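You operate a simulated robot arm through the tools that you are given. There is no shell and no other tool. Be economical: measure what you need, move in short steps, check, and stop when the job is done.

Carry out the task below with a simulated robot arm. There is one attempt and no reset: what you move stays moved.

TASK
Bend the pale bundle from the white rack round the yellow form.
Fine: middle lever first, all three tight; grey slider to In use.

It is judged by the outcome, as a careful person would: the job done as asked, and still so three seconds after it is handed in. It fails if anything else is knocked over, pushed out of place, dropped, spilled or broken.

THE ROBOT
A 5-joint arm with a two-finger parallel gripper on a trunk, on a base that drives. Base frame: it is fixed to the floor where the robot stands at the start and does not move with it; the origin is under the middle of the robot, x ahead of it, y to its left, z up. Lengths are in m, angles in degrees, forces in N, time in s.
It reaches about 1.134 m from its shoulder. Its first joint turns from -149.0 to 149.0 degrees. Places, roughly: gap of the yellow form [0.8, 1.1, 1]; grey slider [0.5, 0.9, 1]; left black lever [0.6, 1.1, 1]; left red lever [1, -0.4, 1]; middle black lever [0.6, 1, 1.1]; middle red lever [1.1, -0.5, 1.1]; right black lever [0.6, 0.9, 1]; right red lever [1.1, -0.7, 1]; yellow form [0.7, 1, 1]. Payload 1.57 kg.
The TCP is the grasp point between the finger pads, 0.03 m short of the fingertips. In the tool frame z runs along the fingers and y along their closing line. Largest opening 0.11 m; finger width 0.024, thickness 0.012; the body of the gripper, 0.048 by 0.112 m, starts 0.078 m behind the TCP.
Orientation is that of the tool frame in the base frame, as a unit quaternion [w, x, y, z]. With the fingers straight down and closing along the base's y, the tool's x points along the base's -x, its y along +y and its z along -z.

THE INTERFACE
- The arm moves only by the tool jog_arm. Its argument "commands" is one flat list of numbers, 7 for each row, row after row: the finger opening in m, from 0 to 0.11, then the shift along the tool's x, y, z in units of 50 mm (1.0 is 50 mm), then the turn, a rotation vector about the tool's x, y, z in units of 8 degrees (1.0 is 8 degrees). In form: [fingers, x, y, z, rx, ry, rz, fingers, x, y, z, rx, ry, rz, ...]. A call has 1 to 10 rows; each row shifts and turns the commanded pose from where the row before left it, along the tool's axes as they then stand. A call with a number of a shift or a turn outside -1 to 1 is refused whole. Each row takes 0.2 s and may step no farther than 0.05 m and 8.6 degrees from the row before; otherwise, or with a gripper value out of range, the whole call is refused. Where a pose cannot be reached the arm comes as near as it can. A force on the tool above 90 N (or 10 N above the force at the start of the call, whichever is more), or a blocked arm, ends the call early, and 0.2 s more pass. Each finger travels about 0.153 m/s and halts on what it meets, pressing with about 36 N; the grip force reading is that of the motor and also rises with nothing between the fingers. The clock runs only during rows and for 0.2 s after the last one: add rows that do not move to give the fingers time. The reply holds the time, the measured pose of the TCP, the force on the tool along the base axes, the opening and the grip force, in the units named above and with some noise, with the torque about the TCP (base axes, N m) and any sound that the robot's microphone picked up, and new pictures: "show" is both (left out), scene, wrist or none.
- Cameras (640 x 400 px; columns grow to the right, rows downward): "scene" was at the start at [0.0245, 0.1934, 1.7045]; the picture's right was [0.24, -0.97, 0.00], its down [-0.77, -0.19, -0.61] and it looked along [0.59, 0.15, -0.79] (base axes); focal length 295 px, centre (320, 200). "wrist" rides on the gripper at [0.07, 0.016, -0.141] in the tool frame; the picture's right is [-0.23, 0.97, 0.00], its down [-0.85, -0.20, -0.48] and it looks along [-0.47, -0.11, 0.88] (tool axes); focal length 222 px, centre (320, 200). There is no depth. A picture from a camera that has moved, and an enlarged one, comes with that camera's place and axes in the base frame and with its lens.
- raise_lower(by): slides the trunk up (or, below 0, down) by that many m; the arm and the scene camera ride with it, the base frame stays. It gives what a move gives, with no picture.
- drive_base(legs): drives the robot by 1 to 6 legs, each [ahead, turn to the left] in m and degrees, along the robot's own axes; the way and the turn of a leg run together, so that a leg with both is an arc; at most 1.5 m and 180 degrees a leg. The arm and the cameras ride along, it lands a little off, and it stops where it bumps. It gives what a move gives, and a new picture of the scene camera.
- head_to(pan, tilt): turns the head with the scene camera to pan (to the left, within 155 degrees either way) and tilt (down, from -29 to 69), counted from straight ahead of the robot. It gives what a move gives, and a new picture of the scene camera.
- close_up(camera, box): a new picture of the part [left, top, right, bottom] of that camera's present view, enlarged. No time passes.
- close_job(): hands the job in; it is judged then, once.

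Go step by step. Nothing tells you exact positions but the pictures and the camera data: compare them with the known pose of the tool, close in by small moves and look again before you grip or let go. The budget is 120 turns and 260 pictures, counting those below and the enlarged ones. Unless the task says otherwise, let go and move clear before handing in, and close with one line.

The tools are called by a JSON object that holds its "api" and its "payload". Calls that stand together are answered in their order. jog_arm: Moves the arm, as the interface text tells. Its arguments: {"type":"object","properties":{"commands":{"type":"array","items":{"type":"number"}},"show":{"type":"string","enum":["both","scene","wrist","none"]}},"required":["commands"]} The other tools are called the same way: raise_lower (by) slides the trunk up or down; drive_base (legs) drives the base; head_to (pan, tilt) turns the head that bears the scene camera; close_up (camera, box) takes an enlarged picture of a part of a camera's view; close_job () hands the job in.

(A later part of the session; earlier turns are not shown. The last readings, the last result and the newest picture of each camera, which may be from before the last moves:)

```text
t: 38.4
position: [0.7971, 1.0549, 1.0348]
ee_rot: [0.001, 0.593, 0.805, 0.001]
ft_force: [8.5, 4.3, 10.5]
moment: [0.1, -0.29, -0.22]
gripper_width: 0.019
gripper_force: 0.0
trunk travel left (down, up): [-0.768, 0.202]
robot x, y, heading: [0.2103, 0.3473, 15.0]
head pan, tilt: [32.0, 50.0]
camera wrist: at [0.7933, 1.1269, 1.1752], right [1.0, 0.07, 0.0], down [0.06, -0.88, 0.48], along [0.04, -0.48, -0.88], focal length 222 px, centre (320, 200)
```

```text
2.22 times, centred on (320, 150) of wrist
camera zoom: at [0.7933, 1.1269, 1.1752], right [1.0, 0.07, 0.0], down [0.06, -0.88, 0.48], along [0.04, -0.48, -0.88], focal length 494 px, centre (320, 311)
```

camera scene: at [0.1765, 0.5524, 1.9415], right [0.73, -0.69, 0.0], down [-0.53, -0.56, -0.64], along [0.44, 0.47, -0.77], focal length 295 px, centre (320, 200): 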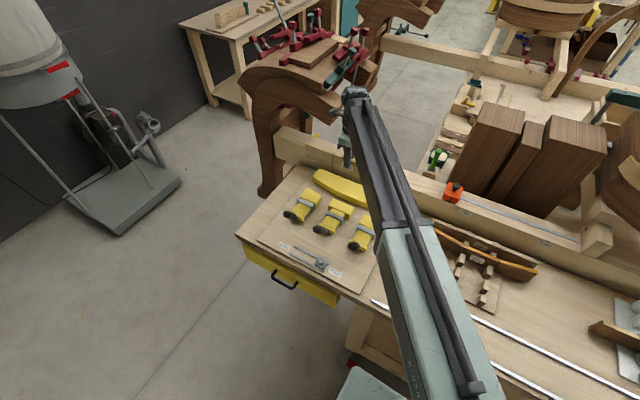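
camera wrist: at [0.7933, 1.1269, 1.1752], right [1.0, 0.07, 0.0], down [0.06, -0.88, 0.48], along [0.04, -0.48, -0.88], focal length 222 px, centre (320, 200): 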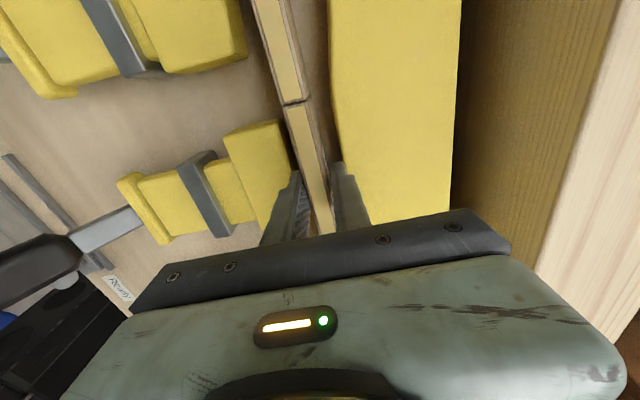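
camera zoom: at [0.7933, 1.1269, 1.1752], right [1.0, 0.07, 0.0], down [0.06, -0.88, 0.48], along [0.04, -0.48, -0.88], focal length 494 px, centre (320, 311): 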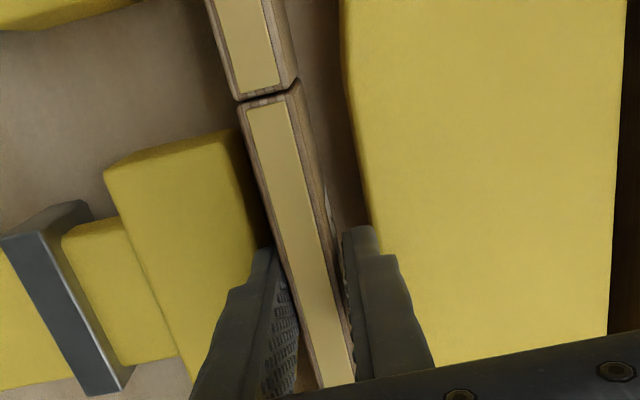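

A fingertip is touching a pad edge so the fingers opened only 3 mm; I raise slightly so that they clear.

{"api": "raise_lower", "payload": {"by": 0.008}}

{"api": "close_up", "payload": {"camera": "wrist", "box": [220, 60, 420, 240]}}

```text
t: 39.0
position: [0.7965, 1.0577, 1.0428]
ee_rot: [-0.001, 0.593, 0.805, 0.0]
ft_force: [-0.3, 1.0, -0.3]
moment: [-0.03, 0.03, -0.03]
gripper_width: 0.04
gripper_force: 0.0
trunk travel left (down, up): [-0.776, 0.194]
robot x, y, heading: [0.213, 0.3451, 14.7]
head pan, tilt: [32.0, 50.0]
```

```text
2.22 times, centred on (320, 150) of wrist
camera zoom: at [0.7931, 1.128, 1.1823], right [1.0, 0.07, 0.0], down [0.06, -0.88, 0.48], along [0.03, -0.48, -0.88], focal length 494 px, centre (320, 311)
```

zoom: 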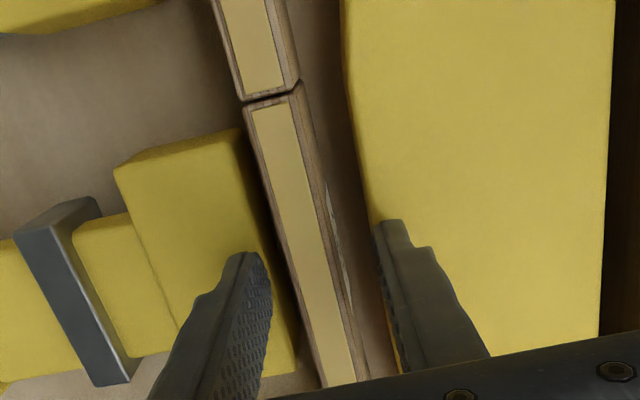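

Released; the bundle stands in the gap. Raising clear.

{"api": "raise_lower", "payload": {"by": 0.19}}

{"api": "jog_arm", "payload": {"commands": [0.04, 0, 0, 0, 0, 0, 0]}}

{"api": "close_up", "payload": {"camera": "wrist", "box": [80, 0, 400, 240]}}

```text
t: 41.0
position: [0.7958, 1.0557, 1.232]
ee_rot: [0.001, 0.593, 0.805, 0.0]
ft_force: [0.5, 0.4, -0.7]
moment: [0.02, 0.02, 0.01]
gripper_width: 0.0398
gripper_force: 0.0
trunk travel left (down, up): [-0.966, 0.004]
robot x, y, heading: [0.2091, 0.3467, 14.8]
head pan, tilt: [32.0, 50.0]
```

```text
t: 41.5
position: [0.7966, 1.0552, 1.2321]
ee_rot: [0.0, 0.592, 0.806, 0.0]
ft_force: [0.1, 0.0, -0.4]
moment: [0.02, 0.01, -0.02]
gripper_width: 0.0399
gripper_force: 0.2
trunk travel left (down, up): [-0.966, 0.004]
robot x, y, heading: [0.2119, 0.341, 15.1]
head pan, tilt: [32.0, 50.0]
camera scene: at [0.1763, 0.5526, 1.9404], right [0.73, -0.69, 0.0], down [-0.52, -0.56, -0.64], along [0.44, 0.47, -0.77], focal length 295 px, centre (320, 200)
camera wrist: at [0.7927, 1.1273, 1.3729], right [1.0, 0.07, 0.0], down [0.06, -0.88, 0.48], along [0.03, -0.48, -0.88], focal length 222 px, centre (320, 200)
```

scene: 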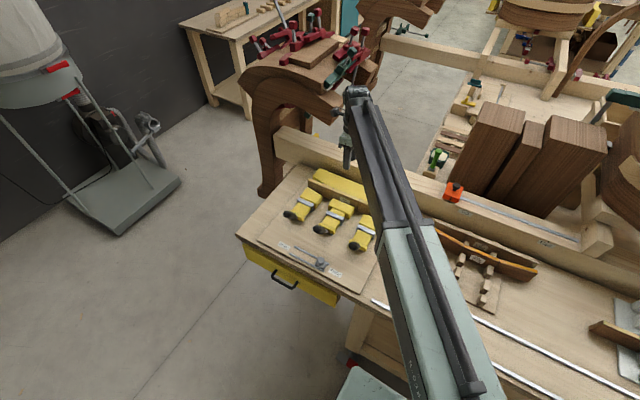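
wrist: 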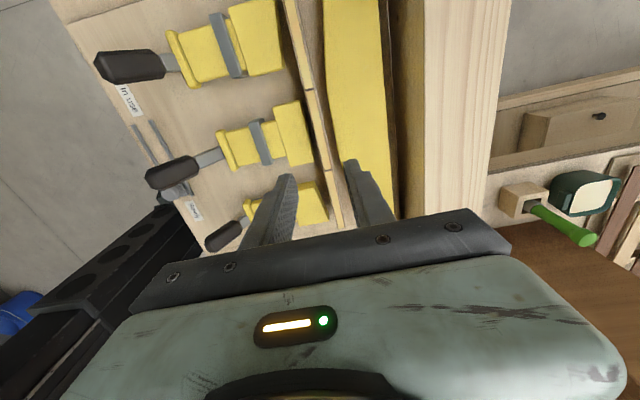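

```text
1.67 times, centred on (240, 120) of wrist
camera zoom: at [0.7927, 1.1273, 1.3729], right [1.0, 0.07, 0.0], down [0.06, -0.88, 0.48], along [0.03, -0.48, -0.88], focal length 370 px, centre (453, 333)
```

zoom: 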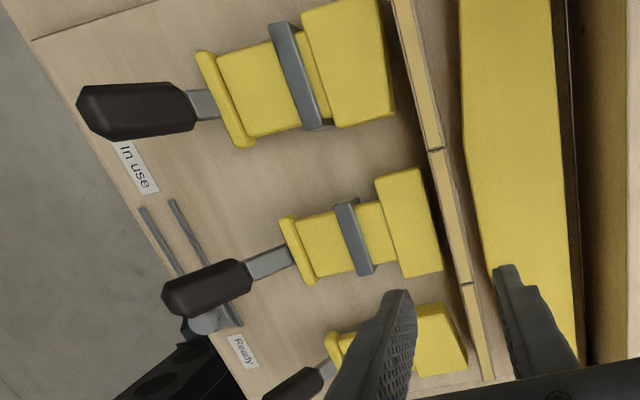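

The bundle stands in the gap with seams matching the form. Now I study the levers.

{"api": "close_up", "payload": {"camera": "scene", "box": [275, 180, 385, 260]}}

{"api": "close_up", "payload": {"camera": "wrist", "box": [80, 70, 320, 250]}}

```text
5.00 times, centred on (330, 220) of scene
camera zoom: at [0.1763, 0.5526, 1.9404], right [0.73, -0.69, 0.0], down [-0.52, -0.56, -0.64], along [0.44, 0.47, -0.77], focal length 1474 px, centre (270, 100)
```

zoom: 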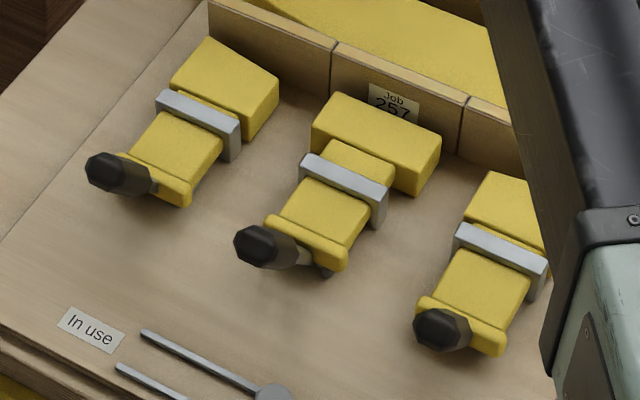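

```text
2.22 times, centred on (200, 160) of wrist
camera zoom: at [0.7927, 1.1273, 1.3729], right [1.0, 0.07, 0.0], down [0.06, -0.88, 0.48], along [0.03, -0.48, -0.88], focal length 494 px, centre (587, 289)
```

zoom: 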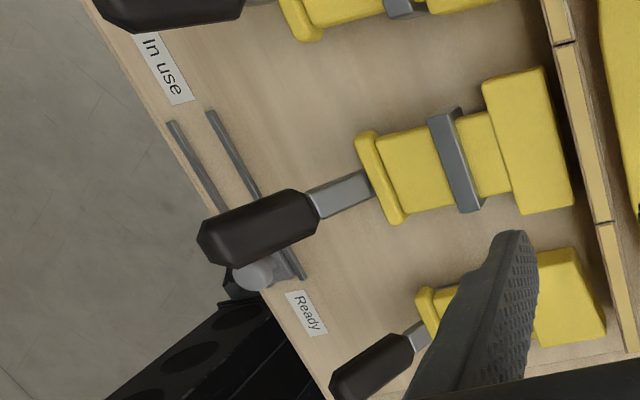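

The sliding blocks are driven from behind by levers that lean back at ~45° toward the robot; pushing them toward the form should advance the pads. I turn the tool 90° with fingers closed to push with the stiff direction.

{"api": "jog_arm", "payload": {"commands": [0.0, 0, 0, 0, 0, 0, -1, 0.0, 0, 0, 0, 0, 0, -1, 0.0, 0, 0, 0, 0, 0, -1, 0.0, 0, 0, 0, 0, 0, -1, 0.0, 0, 0, 0, 0, 0, -1, 0.0, 0, 0, 0, 0, 0, -1, 0.0, 0, 0, 0, 0, 0, -1, 0.0, 0, 0, 0, 0, 0, -1, 0.0, 0, 0, 0, 0, 0, -1, 0.0, 0, 0, 0, 0, 0, -1], "show": "none"}}

{"api": "jog_arm", "payload": {"commands": [0.0, 0, 0, 0, 0, 0, -1, 0.0, 0, 0, 0, 0, 0, -0.29, 0.0, 0.99, 0, 0, 0, 0, 0, 0.0, 0.99, 0, 0, 0, 0, 0, 0.0, 0.99, 0, 0, 0, 0, 0, 0.0, 0.99, 0, 0, 0, 0, 0, 0.0, 0.99, 0, 0, 0, 0, 0, 0.0, 0.99, 0, 0, 0, 0, 0, 0.0, 0, 0, 0, 0, 0, 0]}}

```text
t: 43.6
position: [0.7964, 1.0572, 1.2328]
ee_rot: [0.001, -0.065, 0.998, 0.0]
ft_force: [-0.2, -0.6, -0.9]
moment: [0.0, -0.02, -0.01]
gripper_width: 0.0
gripper_force: 21.5
trunk travel left (down, up): [-0.966, 0.004]
robot x, y, heading: [0.2102, 0.3448, 14.9]
head pan, tilt: [32.0, 50.0]
```

```text
t: 45.6
position: [0.5145, 0.9676, 1.2323]
ee_rot: [0.0, -0.154, 0.988, 0.0]
ft_force: [0.6, -0.5, 0.1]
moment: [-0.01, 0.02, 0.03]
gripper_width: 0.0
gripper_force: 20.7
trunk travel left (down, up): [-0.966, 0.004]
robot x, y, heading: [0.2094, 0.3409, 14.6]
head pan, tilt: [32.0, 50.0]
camera scene: at [0.1766, 0.5527, 1.9404], right [0.73, -0.69, 0.0], down [-0.52, -0.56, -0.64], along [0.44, 0.47, -0.77], focal length 295 px, centre (320, 200)
camera wrist: at [0.4439, 0.9618, 1.3729], right [-0.08, 1.0, 0.0], down [0.88, 0.07, 0.48], along [0.48, 0.04, -0.88], focal length 222 px, centre (320, 200)
```

scene: 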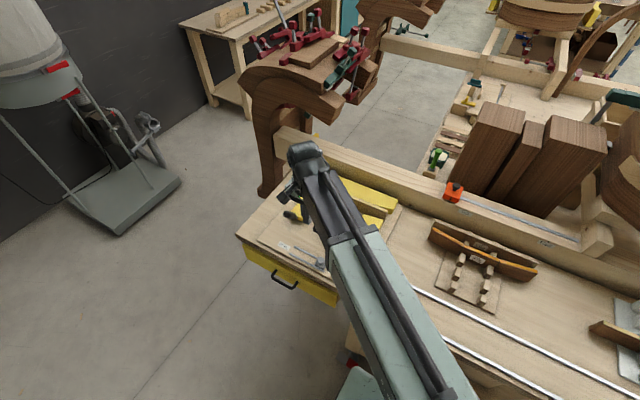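
wrist: 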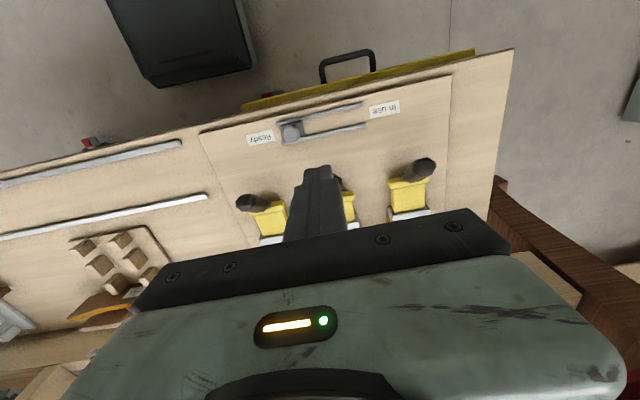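

The fingers are at the robot side of the middle lever. Lowering so that the fingers stand behind its tip.

{"api": "raise_lower", "payload": {"by": -0.165}}

{"api": "jog_arm", "payload": {"commands": [0.0, 0, 0, 0, 0, 0, 0]}}

{"api": "close_up", "payload": {"camera": "scene", "box": [250, 100, 410, 220]}}

```text
t: 47.5
position: [0.5143, 0.9672, 1.0679]
ee_rot: [0.0, -0.153, 0.988, 0.0]
ft_force: [0.1, 0.0, 0.7]
moment: [-0.01, 0.0, 0.04]
gripper_width: 0.0
gripper_force: 20.9
trunk travel left (down, up): [-0.801, 0.169]
robot x, y, heading: [0.2071, 0.3438, 14.8]
head pan, tilt: [32.0, 50.0]
```

```text
t: 47.9
position: [0.5144, 0.9677, 1.0679]
ee_rot: [0.0, -0.152, 0.988, 0.0]
ft_force: [-0.3, 0.0, 0.5]
moment: [0.01, -0.01, -0.01]
gripper_width: 0.0001
gripper_force: 21.1
trunk travel left (down, up): [-0.801, 0.169]
robot x, y, heading: [0.2117, 0.345, 14.9]
head pan, tilt: [32.0, 50.0]
camera scene: at [0.1761, 0.5525, 1.7755], right [0.73, -0.69, 0.0], down [-0.52, -0.56, -0.64], along [0.44, 0.47, -0.77], focal length 295 px, centre (320, 200)
camera wrist: at [0.444, 0.9617, 1.208], right [-0.08, 1.0, 0.0], down [0.88, 0.07, 0.48], along [0.48, 0.04, -0.88], focal length 222 px, centre (320, 200)
```

scene: 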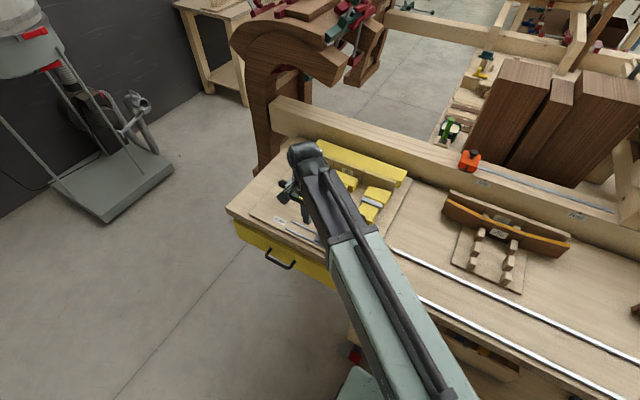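
wrist: 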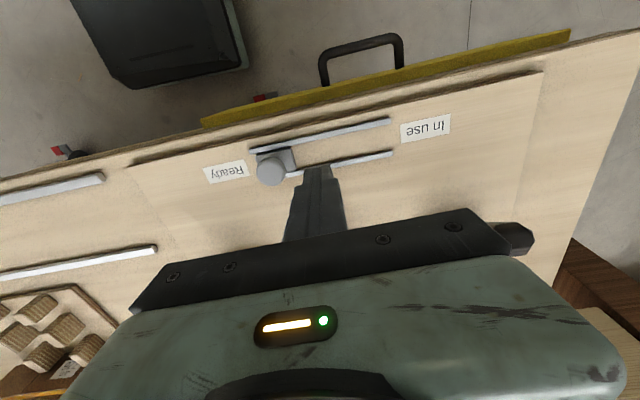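

```text
3.33 times, centred on (330, 160) of scene
camera zoom: at [0.1761, 0.5525, 1.7755], right [0.73, -0.69, 0.0], down [-0.52, -0.56, -0.64], along [0.44, 0.47, -0.77], focal length 983 px, centre (287, 333)
```

zoom: 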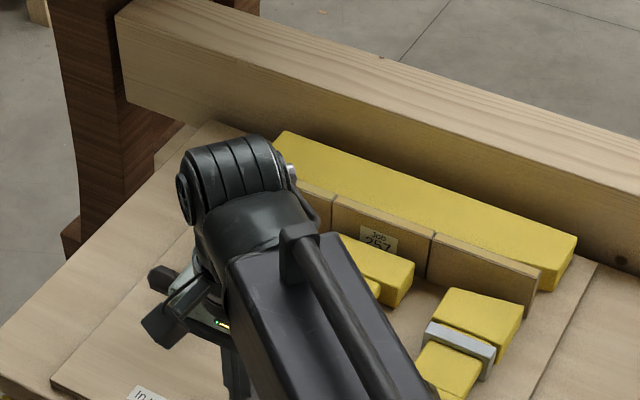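

Pushing gently toward the form in small steps.

{"api": "jog_arm", "payload": {"commands": [0.0, -0.5, 0, 0, 0, 0, 0, 0.0, -0.5, 0, 0, 0, 0, 0, 0.0, -0.4, 0, 0, 0, 0, 0, 0.0, 0, 0, 0, 0, 0, 0], "show": "scene"}}

{"api": "close_up", "payload": {"camera": "scene", "box": [250, 100, 410, 220]}}

```text
t: 48.9
position: [0.5807, 0.9897, 1.0679]
ee_rot: [0.001, -0.153, 0.988, -0.001]
ft_force: [-0.3, 0.1, 0.0]
moment: [0.01, -0.02, -0.01]
gripper_width: 0.0001
gripper_force: 21.7
trunk travel left (down, up): [-0.801, 0.169]
robot x, y, heading: [0.2124, 0.3449, 14.8]
head pan, tilt: [32.0, 50.0]
camera scene: at [0.1761, 0.5525, 1.7754], right [0.73, -0.69, 0.0], down [-0.52, -0.56, -0.64], along [0.44, 0.47, -0.77], focal length 295 px, centre (320, 200)
```

scene: 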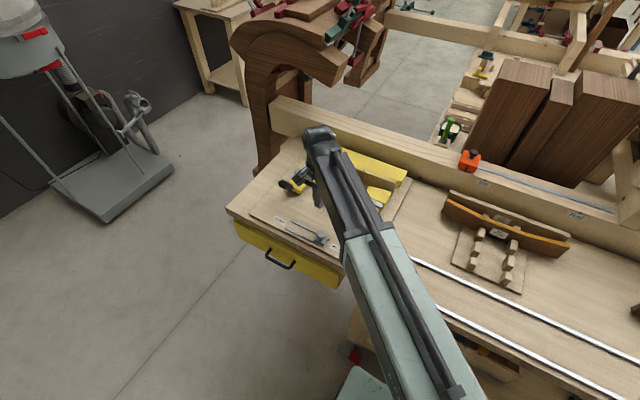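

```text
3.33 times, centred on (330, 160) of scene
camera zoom: at [0.1761, 0.5525, 1.7754], right [0.73, -0.69, 0.0], down [-0.52, -0.56, -0.64], along [0.44, 0.47, -0.77], focal length 983 px, centre (287, 333)
```

zoom: 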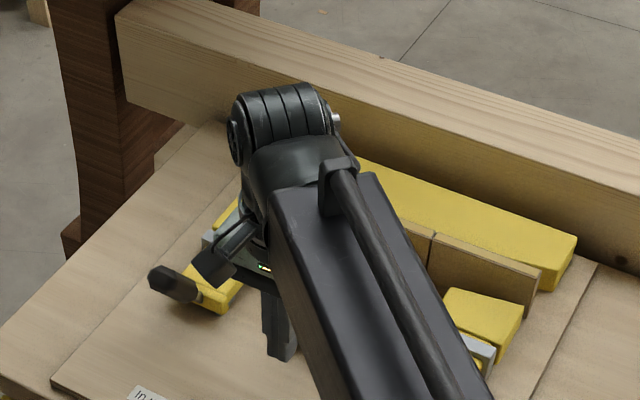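

{"api": "jog_arm", "payload": {"commands": [0.0, -0.4, 0, 0, 0, 0, 0, 0.0, -0.4, 0, 0, 0, 0, 0, 0.0, 0, 0, 0, 0, 0, 0], "show": "both"}}

{"api": "close_up", "payload": {"camera": "scene", "box": [270, 110, 390, 200]}}

```text
t: 49.7
position: [0.619, 0.9995, 1.0685]
ee_rot: [0.0, -0.153, 0.988, 0.001]
ft_force: [-0.4, 0.8, -0.5]
moment: [0.01, -0.04, 0.03]
gripper_width: 0.0
gripper_force: 21.3
trunk travel left (down, up): [-0.801, 0.169]
robot x, y, heading: [0.2109, 0.3467, 14.9]
head pan, tilt: [32.0, 50.0]
camera scene: at [0.1761, 0.5525, 1.7754], right [0.73, -0.69, 0.0], down [-0.52, -0.56, -0.64], along [0.44, 0.47, -0.77], focal length 295 px, centre (320, 200)
camera wrist: at [0.5482, 0.995, 1.208], right [-0.08, 1.0, 0.0], down [0.88, 0.07, 0.48], along [0.48, 0.04, -0.88], focal length 222 px, centre (320, 200)
```

scene: 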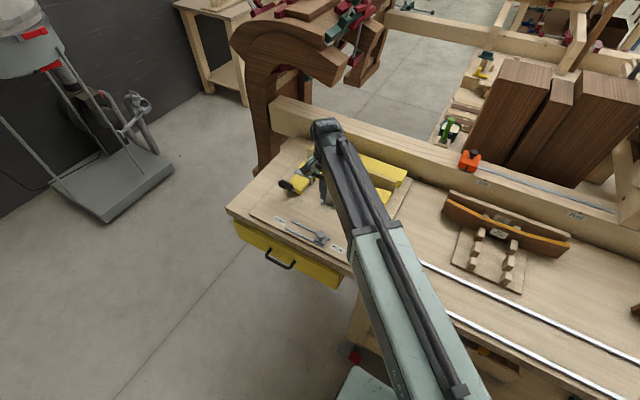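
wrist: 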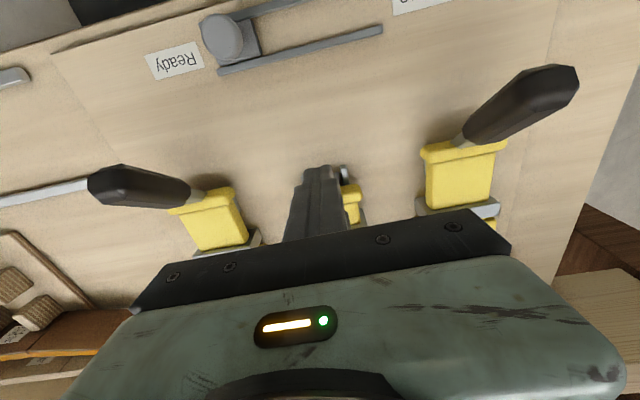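

```text
4.44 times, centred on (330, 155) of scene
camera zoom: at [0.1761, 0.5525, 1.7754], right [0.73, -0.69, 0.0], down [-0.52, -0.56, -0.64], along [0.44, 0.47, -0.77], focal length 1310 px, centre (276, 400)
```

zoom: 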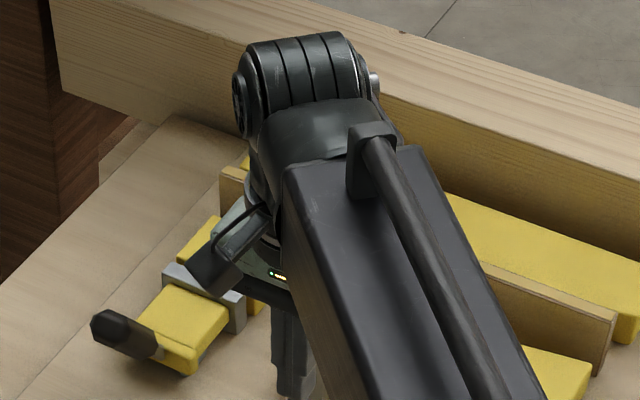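

{"api": "jog_arm", "payload": {"commands": [0.0, -0.3, 0, 0, 0, 0, 0, 0.0, -0.3, 0, 0, 0, 0, 0, 0.0, 0, 0, 0, 0, 0, 0], "show": "wrist"}}

{"api": "close_up", "payload": {"camera": "wrist", "box": [220, 100, 460, 240]}}

```text
t: 50.5
position: [0.6478, 1.0106, 1.0673]
ee_rot: [0.001, -0.153, 0.988, 0.0]
ft_force: [0.4, 1.4, 0.3]
moment: [-0.03, 0.0, -0.01]
gripper_width: 0.0
gripper_force: 20.7
trunk travel left (down, up): [-0.801, 0.169]
robot x, y, heading: [0.2095, 0.3459, 14.8]
head pan, tilt: [32.0, 50.0]
camera wrist: at [0.5774, 1.005, 1.2079], right [-0.08, 1.0, 0.0], down [0.88, 0.07, 0.48], along [0.48, 0.04, -0.88], focal length 222 px, centre (320, 200)
```

wrist: 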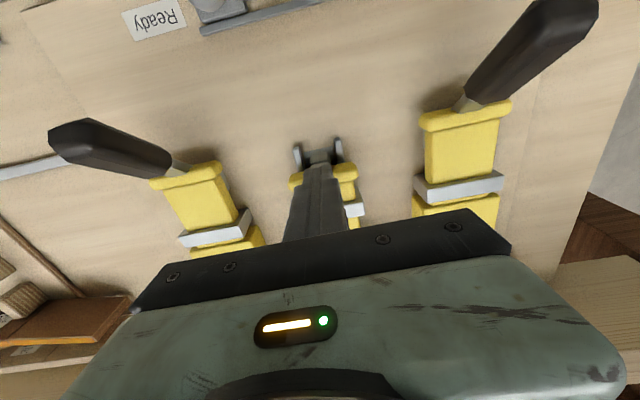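

```text
2.67 times, centred on (340, 170) of wrist
camera zoom: at [0.5774, 1.005, 1.2079], right [-0.08, 1.0, 0.0], down [0.88, 0.07, 0.48], along [0.48, 0.04, -0.88], focal length 592 px, centre (267, 280)
```

zoom: 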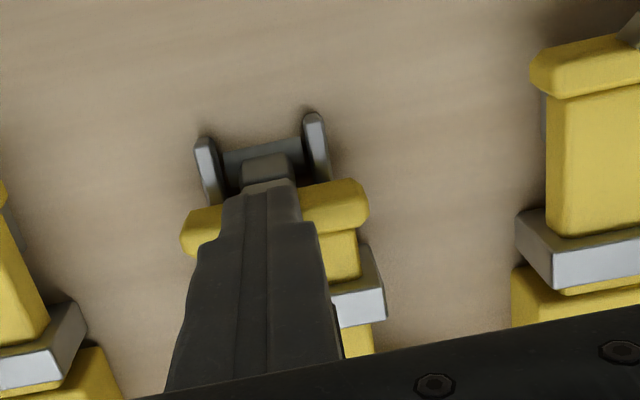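

The lever is rotating forward and the middle block has advanced (~30 mm). I continue until resistance.

{"api": "jog_arm", "payload": {"commands": [0.0, -0.3, 0, 0, 0, 0, 0, 0.0, -0.3, 0, 0, 0, 0, 0, 0.0, 0, 0, 0, 0, 0, 0], "show": "wrist"}}

{"api": "close_up", "payload": {"camera": "wrist", "box": [220, 60, 460, 240]}}

{"api": "close_up", "payload": {"camera": "scene", "box": [270, 90, 430, 210]}}

```text
t: 51.3
position: [0.6742, 1.0184, 1.0695]
ee_rot: [-0.001, -0.153, 0.988, -0.001]
ft_force: [-19.6, -6.7, -8.6]
moment: [-0.15, 0.6, -0.05]
gripper_width: 0.0004
gripper_force: 21.1
trunk travel left (down, up): [-0.801, 0.169]
robot x, y, heading: [0.2144, 0.3428, 14.4]
head pan, tilt: [32.0, 50.0]
camera wrist: at [0.6038, 1.0141, 1.2087], right [-0.08, 1.0, 0.0], down [0.88, 0.07, 0.48], along [0.48, 0.04, -0.88], focal length 222 px, centre (320, 200)
```

wrist: 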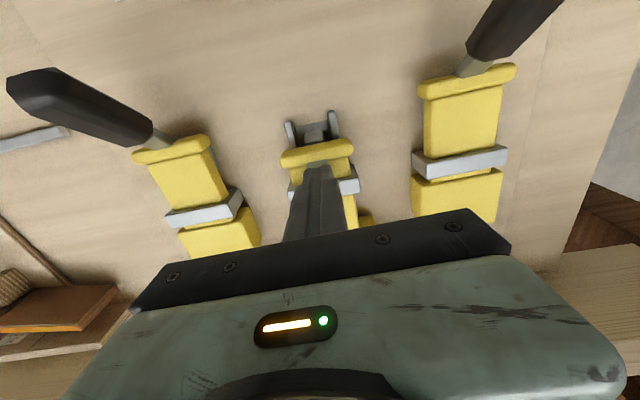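

```text
2.22 times, centred on (340, 150) of wrist
camera zoom: at [0.6038, 1.0141, 1.2087], right [-0.08, 1.0, 0.0], down [0.88, 0.07, 0.48], along [0.48, 0.04, -0.88], focal length 494 px, centre (276, 311)
```

zoom: 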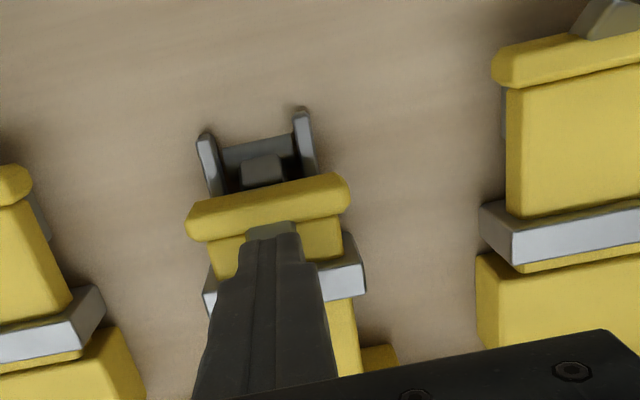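

```text
3.33 times, centred on (350, 150) of scene
camera zoom: at [0.1739, 0.5525, 1.7753], right [0.73, -0.69, 0.0], down [-0.52, -0.56, -0.64], along [0.44, 0.47, -0.77], focal length 983 px, centre (220, 367)
```

zoom: 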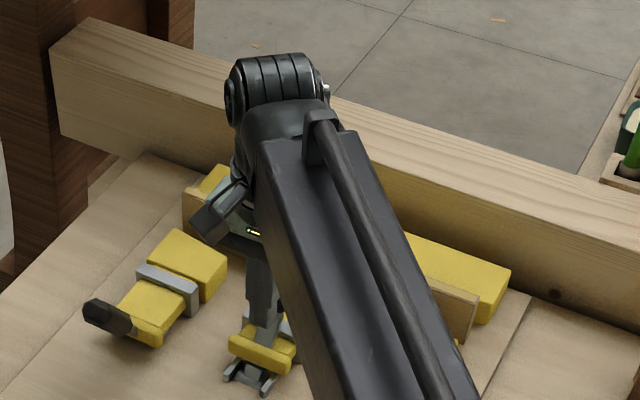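

Resistance of ~20 N has started. I push further in small steps to tighten.

{"api": "jog_arm", "payload": {"commands": [0.0, -0.2, 0, 0, 0, 0, 0, 0.0, -0.2, 0, 0, 0, 0, 0, 0.0, 0, 0, 0, 0, 0, 0], "show": "wrist"}}

{"api": "close_up", "payload": {"camera": "wrist", "box": [220, 60, 460, 240]}}

```text
t: 51.9
position: [0.6741, 1.0216, 1.0691]
ee_rot: [-0.015, -0.155, 0.988, -0.004]
ft_force: [-23.0, -6.7, -2.4]
moment: [0.13, 0.74, -0.04]
gripper_width: 0.0
gripper_force: 21.1
trunk travel left (down, up): [-0.801, 0.169]
robot x, y, heading: [0.2134, 0.3405, 14.9]
head pan, tilt: [32.0, 50.0]
stopped in row 2: the force on the tool passed its limit at 97 N (the readings are from after the stop); the commanded pose is now the measured one
camera wrist: at [0.6085, 1.016, 1.2121], right [-0.08, 1.0, -0.01], down [0.89, 0.08, 0.45], along [0.45, 0.03, -0.89], focal length 222 px, centre (320, 200)
```

wrist: 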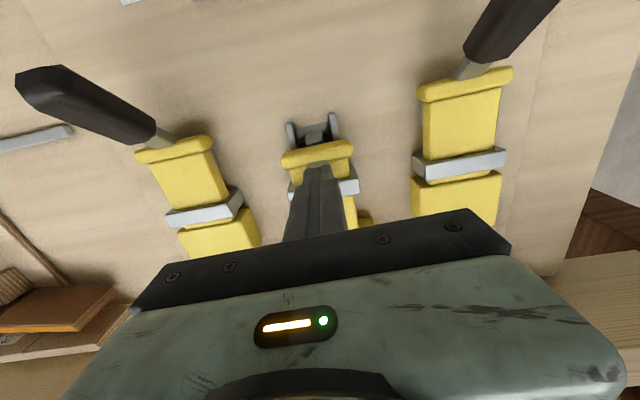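

```text
2.22 times, centred on (340, 150) of wrist
camera zoom: at [0.6085, 1.016, 1.2121], right [-0.08, 1.0, -0.01], down [0.89, 0.08, 0.45], along [0.45, 0.03, -0.89], focal length 494 px, centre (276, 311)
```

zoom: 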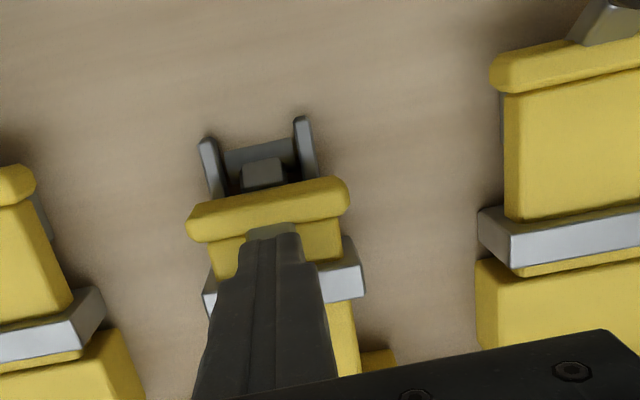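

The lever is against a hard stop (97 N). I back off, rise and inspect the pad and lever.

{"api": "jog_arm", "payload": {"commands": [0.0, 0.3, 0, 0, 0, 0, 0, 0.0, 0.5, 0, -0.5, 0, 0, 0, 0.0, 0.8, 0, -0.5, 0, 0, 0, 0.0, 0.8, 0, 0, 0, 0, 0, 0.0, 0.8, 0, 0, 0, 0, 0, 0.0, 0, 0, 0, 0, 0, 0], "show": "both"}}

{"api": "close_up", "payload": {"camera": "scene", "box": [270, 110, 410, 215]}}

```text
t: 53.3
position: [0.5267, 0.9732, 1.0678]
ee_rot: [-0.012, -0.156, 0.988, -0.003]
ft_force: [-0.2, 0.3, -0.6]
moment: [0.0, -0.03, 0.0]
gripper_width: 0.0
gripper_force: 21.7
out of reach, approached as far as the arm can: row 2, 3
trunk travel left (down, up): [-0.801, 0.169]
robot x, y, heading: [0.2091, 0.3463, 14.7]
head pan, tilt: [32.0, 50.0]
camera scene: at [0.1756, 0.5524, 1.7754], right [0.73, -0.68, 0.0], down [-0.52, -0.56, -0.64], along [0.44, 0.47, -0.77], focal length 295 px, centre (320, 200)
camera wrist: at [0.4603, 0.9694, 1.2098], right [-0.08, 1.0, -0.01], down [0.89, 0.08, 0.46], along [0.46, 0.03, -0.89], focal length 222 px, centre (320, 200)
```

scene: 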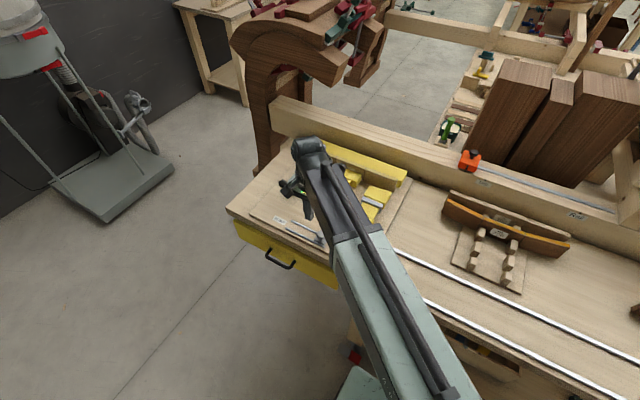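
wrist: 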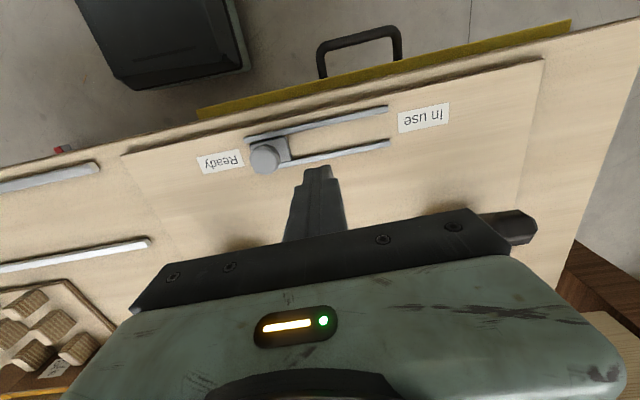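

```text
3.81 times, centred on (340, 162) of scene
camera zoom: at [0.1756, 0.5524, 1.7754], right [0.73, -0.68, 0.0], down [-0.52, -0.56, -0.64], along [0.44, 0.47, -0.77], focal length 1123 px, centre (244, 343)
```

zoom: 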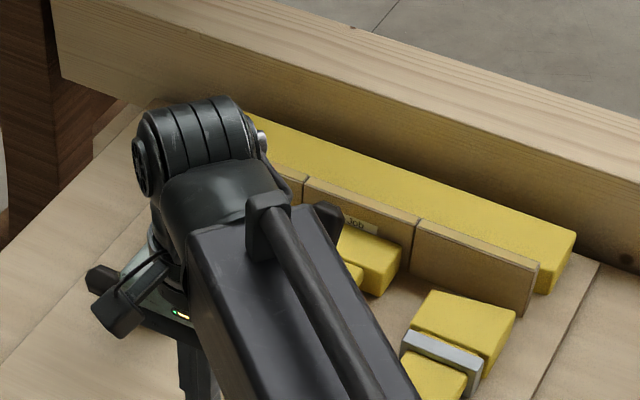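

{"api": "raise_lower", "payload": {"by": 0.165}}

{"api": "jog_arm", "payload": {"commands": [0.0, -0.6, -0.75, 0, 0, 0, 0, 0.0, -0.6, -0.75, 0, 0, 0, 0, 0.0, -0.6, -0.75, 0, 0, 0, 0, 0.0, -0.6, -0.75, 0, 0, 0, 0, 0.0, -0.6, -0.75, 0, 0, 0, 0, 0.0, -0.6, -0.75, 0, 0, 0, 0, 0.0, -0.3, -0.75, 0, 0, 0, 0], "show": "scene"}}

{"api": "close_up", "payload": {"camera": "scene", "box": [270, 165, 400, 260]}}

```text
t: 55.1
position: [0.5282, 0.9739, 1.2332]
ee_rot: [-0.013, -0.155, 0.988, -0.003]
ft_force: [0.9, -0.1, -0.6]
moment: [-0.01, 0.05, 0.01]
gripper_width: 0.0001
gripper_force: 21.1
trunk travel left (down, up): [-0.966, 0.004]
robot x, y, heading: [0.2133, 0.3468, 14.6]
head pan, tilt: [32.0, 50.0]
```

```text
t: 56.7
position: [0.795, 0.7834, 1.232]
ee_rot: [-0.012, -0.156, 0.988, -0.004]
ft_force: [0.6, -0.3, -1.2]
moment: [-0.01, 0.04, 0.01]
gripper_width: 0.0
gripper_force: 21.2
trunk travel left (down, up): [-0.966, 0.004]
robot x, y, heading: [0.2109, 0.3475, 15.2]
head pan, tilt: [32.0, 50.0]
camera scene: at [0.1761, 0.5519, 1.9405], right [0.73, -0.68, 0.0], down [-0.52, -0.56, -0.64], along [0.44, 0.47, -0.77], focal length 295 px, centre (320, 200)
```

scene: 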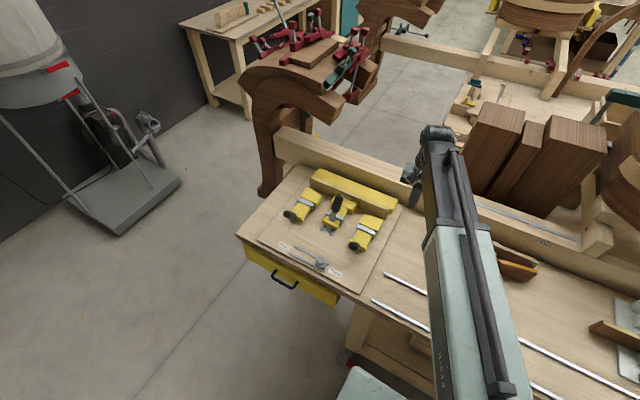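

```text
4.21 times, centred on (335, 212) of scene
camera zoom: at [0.1761, 0.5519, 1.9405], right [0.73, -0.68, 0.0], down [-0.52, -0.56, -0.64], along [0.44, 0.47, -0.77], focal length 1242 px, centre (257, 147)
```

zoom: 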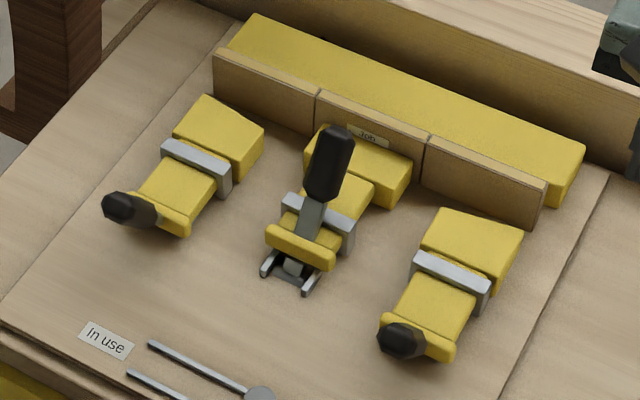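

The middle pad has pressed the bundle against the form and the lever stays put. Now the left lever, same procedure.

{"api": "jog_arm", "payload": {"commands": [0.0, 0.41, 0.8, 0, 0, 0, 0, 0.0, 0.41, 0.8, 0, 0, 0, 0, 0.0, 0.41, 0.8, 0, 0, 0, 0, 0.0, 0.41, 0.8, 0, 0, 0, 0, 0.0, 0.41, 0.8, 0, 0, 0, 0, 0.0, 0.41, 0.8, 0, 0, 0, 0, 0.0, 0.41, 0.8, 0, 0, 0, 0, 0.0, 0.41, 0.8, 0, 0, 0, 0, 0.0, 0.41, 0.8, 0, 0, 0, 0, 0.0, 0.41, 0.8, 0, 0, 0, 0], "show": "none"}}

{"api": "jog_arm", "payload": {"commands": [0.0, 0, 0, 0, 0, 0, 0], "show": "both"}}

{"api": "close_up", "payload": {"camera": "scene", "box": [240, 150, 400, 270]}}

```text
t: 58.9
position: [0.477, 1.1019, 1.2328]
ee_rot: [-0.012, -0.155, 0.988, -0.004]
ft_force: [0.0, -0.9, 0.5]
moment: [0.01, 0.01, 0.0]
gripper_width: 0.0003
gripper_force: 21.2
trunk travel left (down, up): [-0.966, 0.004]
robot x, y, heading: [0.2115, 0.3457, 15.0]
head pan, tilt: [32.0, 50.0]
```

```text
t: 59.3
position: [0.4764, 1.1011, 1.232]
ee_rot: [-0.012, -0.155, 0.988, -0.004]
ft_force: [0.7, -0.8, -0.3]
moment: [-0.01, -0.02, 0.0]
gripper_width: 0.0
gripper_force: 21.4
trunk travel left (down, up): [-0.966, 0.004]
robot x, y, heading: [0.2095, 0.3447, 14.7]
head pan, tilt: [32.0, 50.0]
camera scene: at [0.1757, 0.5524, 1.9404], right [0.73, -0.68, 0.0], down [-0.52, -0.56, -0.64], along [0.44, 0.47, -0.77], focal length 295 px, centre (320, 200)
camera wrist: at [0.4097, 1.0967, 1.3748], right [-0.08, 1.0, -0.01], down [0.89, 0.08, 0.46], along [0.46, 0.03, -0.89], focal length 222 px, centre (320, 200)
```

scene: 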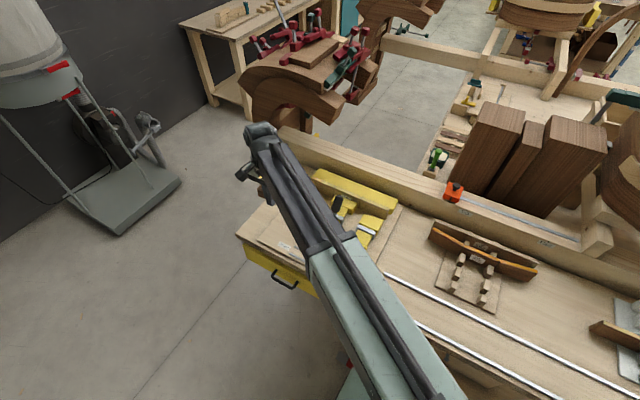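
wrist: 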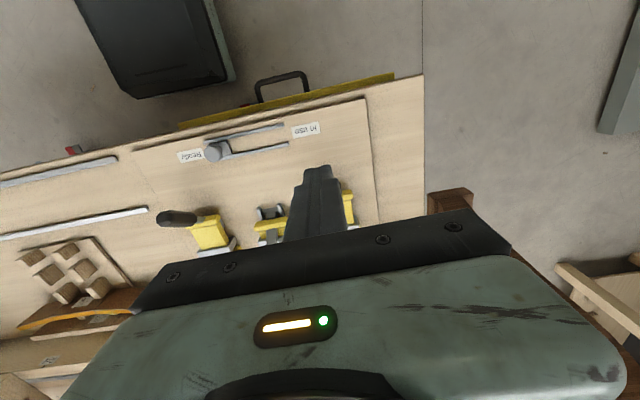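

```text
3.33 times, centred on (320, 210) of scene
camera zoom: at [0.1757, 0.5524, 1.9404], right [0.73, -0.68, 0.0], down [-0.52, -0.56, -0.64], along [0.44, 0.47, -0.77], focal length 983 px, centre (320, 167)
```

zoom: 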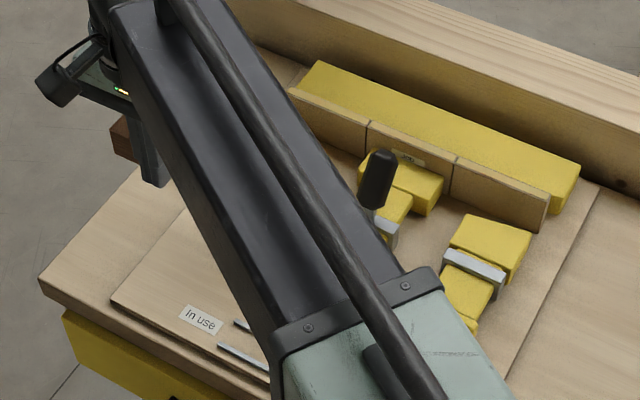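

{"api": "raise_lower", "payload": {"by": -0.165}}

{"api": "jog_arm", "payload": {"commands": [0.0, -0.5, 0, 0, 0, 0, 0, 0.0, -0.5, 0, 0, 0, 0, 0, 0.0, -0.5, 0, 0, 0, 0, 0, 0.0, -0.4, 0, 0, 0, 0, 0, 0.0, 0, 0, 0, 0, 0, 0], "show": "both"}}

```text
t: 61.2
position: [0.4765, 1.1014, 1.0676]
ee_rot: [-0.013, -0.156, 0.988, -0.004]
ft_force: [0.9, 0.2, 0.2]
moment: [-0.01, 0.0, -0.02]
gripper_width: 0.0
gripper_force: 21.2
trunk travel left (down, up): [-0.801, 0.169]
robot x, y, heading: [0.2138, 0.3438, 14.8]
head pan, tilt: [32.0, 50.0]
```

```text
t: 62.1
position: [0.5287, 1.1174, 1.0765]
ee_rot: [-0.02, -0.161, 0.987, -0.003]
ft_force: [-35.1, -20.2, 61.4]
moment: [0.09, -1.08, -0.26]
gripper_width: 0.0002
gripper_force: 21.0
trunk travel left (down, up): [-0.801, 0.169]
robot x, y, heading: [0.2112, 0.3427, 14.8]
head pan, tilt: [32.0, 50.0]
stopped in row 4: the force on the tool passed its limit at 102 N (the readings are from after the stop); the commanded pose is now the measured one
camera scene: at [0.1659, 0.5412, 1.7775], right [0.73, -0.68, 0.0], down [-0.52, -0.55, -0.65], along [0.44, 0.47, -0.76], focal length 295 px, centre (320, 200)
camera wrist: at [0.4637, 1.1126, 1.2189], right [-0.09, 1.0, -0.01], down [0.89, 0.09, 0.44], along [0.44, 0.04, -0.9], focal length 222 px, centre (320, 200)
```

scene: 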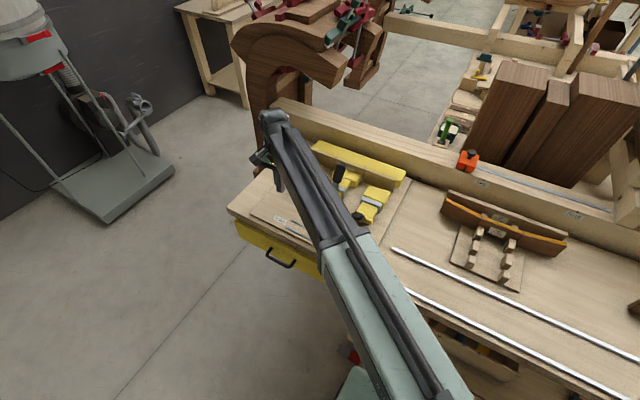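
wrist: 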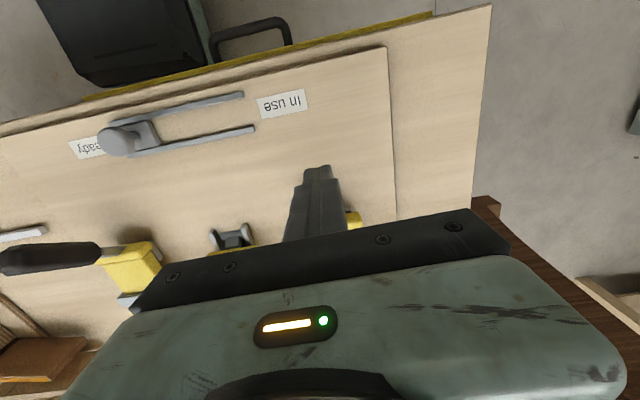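

The fingers caught the lever's end from above – this lever sits lower. I back off, go lower and retry.

{"api": "jog_arm", "payload": {"commands": [0.0, 0.5, 0, 0, 0, 0, 0, 0.0, 0.6, 0, 0, 0, 0, 0, 0.0, 0, 0, 0, 0, 0, 0], "show": "both"}}

{"api": "close_up", "payload": {"camera": "scene", "box": [240, 120, 400, 240]}}

```text
t: 62.9
position: [0.4876, 1.1081, 1.0688]
ee_rot: [-0.018, -0.159, 0.987, -0.003]
ft_force: [-0.5, 0.1, 0.4]
moment: [-0.02, 0.0, 0.0]
gripper_width: 0.0001
gripper_force: 21.4
trunk travel left (down, up): [-0.801, 0.169]
robot x, y, heading: [0.2117, 0.3414, 14.5]
head pan, tilt: [32.0, 50.0]
camera scene: at [0.1754, 0.5525, 1.7752], right [0.73, -0.68, 0.0], down [-0.52, -0.56, -0.64], along [0.44, 0.47, -0.77], focal length 295 px, centre (320, 200)
camera wrist: at [0.4219, 1.1028, 1.2104], right [-0.09, 1.0, -0.01], down [0.89, 0.08, 0.45], along [0.45, 0.03, -0.89], focal length 222 px, centre (320, 200)
```

scene: 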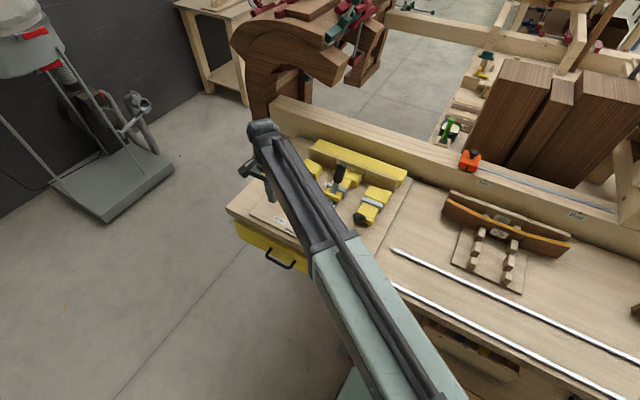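
wrist: 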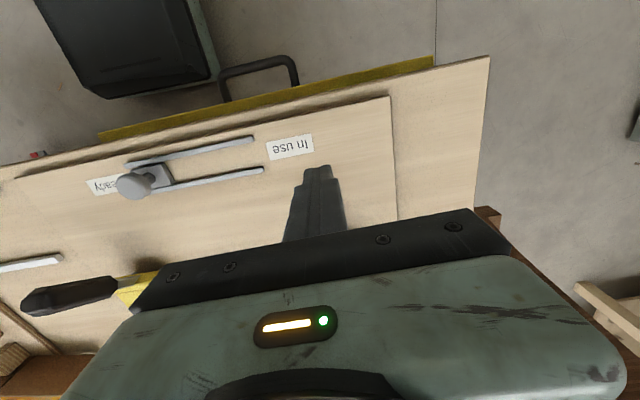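

```text
3.33 times, centred on (320, 180) of scene
camera zoom: at [0.1754, 0.5525, 1.7752], right [0.73, -0.68, 0.0], down [-0.52, -0.56, -0.64], along [0.44, 0.47, -0.77], focal length 983 px, centre (320, 267)
```

zoom: 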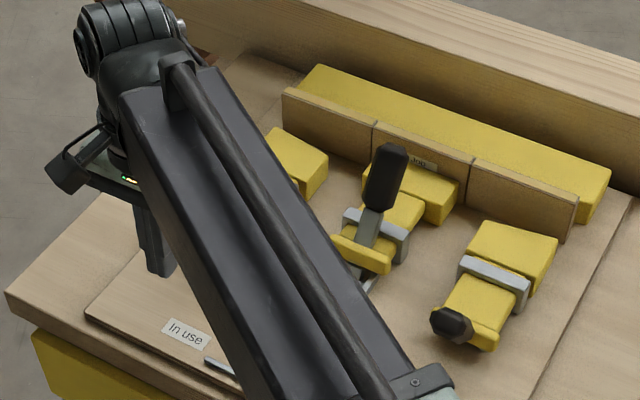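

{"api": "raise_lower", "payload": {"by": -0.034}}

{"api": "jog_arm", "payload": {"commands": [0.0, -0.4, 0, 0, 0, 0, 0, 0.0, -0.4, 0, 0, 0, 0, 0, 0.0, -0.4, 0, 0, 0, 0, 0, 0.0, 0, 0, 0, 0, 0, 0], "show": "both"}}

{"api": "close_up", "payload": {"camera": "scene", "box": [240, 80, 400, 200]}}

```text
t: 63.7
position: [0.487, 1.107, 1.0342]
ee_rot: [-0.019, -0.158, 0.987, -0.003]
ft_force: [0.1, 0.7, -0.3]
moment: [0.0, -0.02, -0.01]
gripper_width: 0.0001
gripper_force: 21.5
trunk travel left (down, up): [-0.767, 0.203]
robot x, y, heading: [0.2108, 0.3438, 14.5]
head pan, tilt: [32.0, 50.0]
```

```text
t: 64.7
position: [0.5453, 1.1272, 1.0335]
ee_rot: [-0.019, -0.159, 0.987, -0.004]
ft_force: [0.4, 0.1, -0.8]
moment: [-0.01, 0.0, 0.02]
gripper_width: 0.0001
gripper_force: 21.1
out of reach, approached as far as the arm can: row 3
trunk travel left (down, up): [-0.767, 0.203]
robot x, y, heading: [0.2139, 0.3464, 14.9]
head pan, tilt: [32.0, 50.0]
camera scene: at [0.1755, 0.5523, 1.7414], right [0.73, -0.68, 0.0], down [-0.52, -0.56, -0.64], along [0.44, 0.47, -0.77], focal length 295 px, centre (320, 200)
camera wrist: at [0.4793, 1.1213, 1.1766], right [-0.09, 1.0, -0.01], down [0.89, 0.08, 0.45], along [0.45, 0.03, -0.9], focal length 222 px, centre (320, 200)
```

scene: 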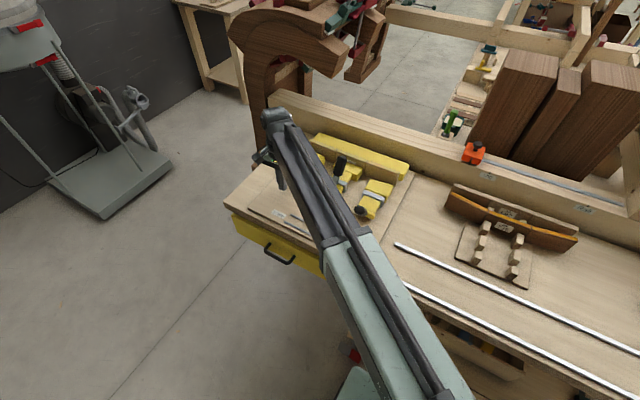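
wrist: 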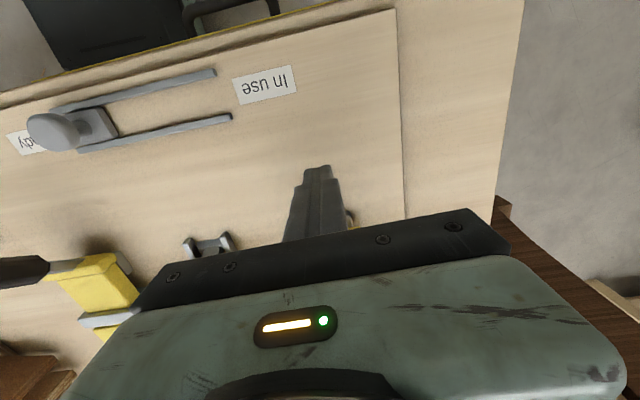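

```text
3.33 times, centred on (320, 140) of scene
camera zoom: at [0.1755, 0.5523, 1.7414], right [0.73, -0.68, 0.0], down [-0.52, -0.56, -0.64], along [0.44, 0.47, -0.77], focal length 983 px, centre (320, 400)
```

zoom: 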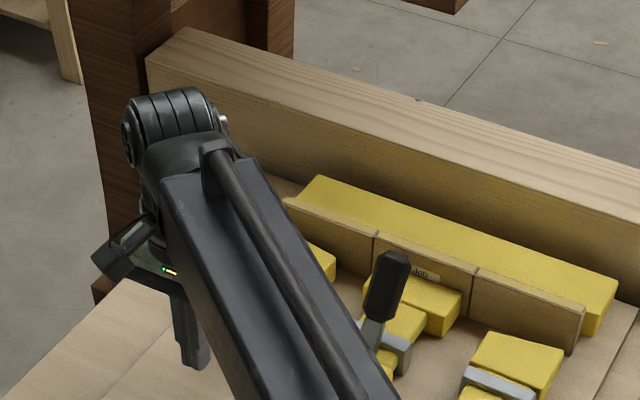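

{"api": "jog_arm", "payload": {"commands": [0.0, -0.3, 0, 0, 0, 0, 0, 0.0, -0.3, 0, 0, 0, 0, 0, 0.0, 0, 0, 0, 0, 0, 0], "show": "wrist"}}

{"api": "raise_lower", "payload": {"by": 0.034}}

```text
t: 65.5
position: [0.5733, 1.1352, 1.0347]
ee_rot: [-0.019, -0.158, 0.987, -0.003]
ft_force: [-3.3, -0.3, 2.3]
moment: [-0.03, -0.26, -0.02]
gripper_width: 0.0
gripper_force: 21.2
trunk travel left (down, up): [-0.767, 0.203]
robot x, y, heading: [0.2072, 0.3458, 14.8]
head pan, tilt: [32.0, 50.0]
camera wrist: at [0.5076, 1.1305, 1.1769], right [-0.09, 1.0, -0.01], down [0.89, 0.09, 0.45], along [0.45, 0.03, -0.89], focal length 222 px, centre (320, 200)
```

wrist: 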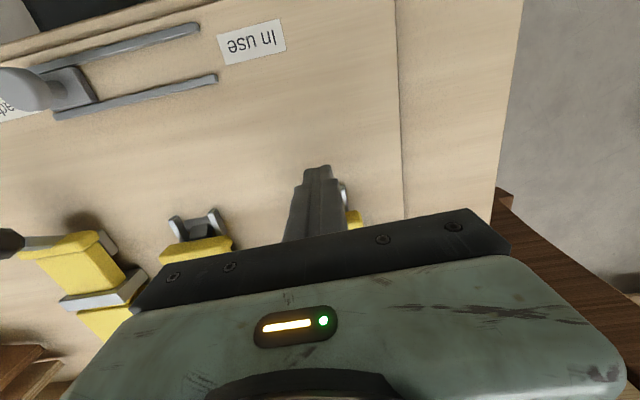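

```text
t: 66.2
position: [0.573, 1.1361, 1.0676]
ee_rot: [-0.019, -0.159, 0.987, -0.004]
ft_force: [0.5, -0.8, 0.5]
moment: [0.0, -0.04, 0.0]
gripper_width: 0.0001
gripper_force: 21.1
trunk travel left (down, up): [-0.801, 0.169]
robot x, y, heading: [0.2151, 0.3473, 14.9]
head pan, tilt: [32.0, 50.0]
```

{"api": "jog_arm", "payload": {"commands": [0.0, -0.4, 0, 0, 0, 0, 0, 0.0, -0.4, 0, 0, 0, 0, 0, 0.0, 0, 0, 0, 0, 0, 0], "show": "wrist"}}

```text
t: 67.0
position: [0.6111, 1.1477, 1.0687]
ee_rot: [-0.018, -0.158, 0.987, -0.003]
ft_force: [-3.3, -1.7, 1.5]
moment: [-0.12, 0.07, -0.03]
gripper_width: 0.0001
gripper_force: 20.6
trunk travel left (down, up): [-0.801, 0.169]
robot x, y, heading: [0.2115, 0.3429, 14.8]
head pan, tilt: [32.0, 50.0]
camera wrist: at [0.5451, 1.1421, 1.211], right [-0.09, 1.0, -0.01], down [0.89, 0.08, 0.45], along [0.45, 0.03, -0.89], focal length 222 px, centre (320, 200)
```

wrist: 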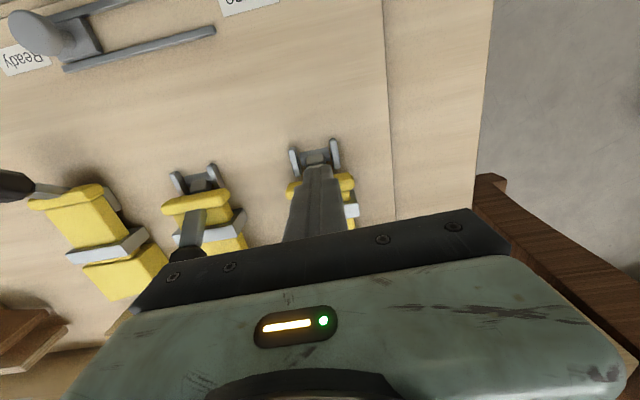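

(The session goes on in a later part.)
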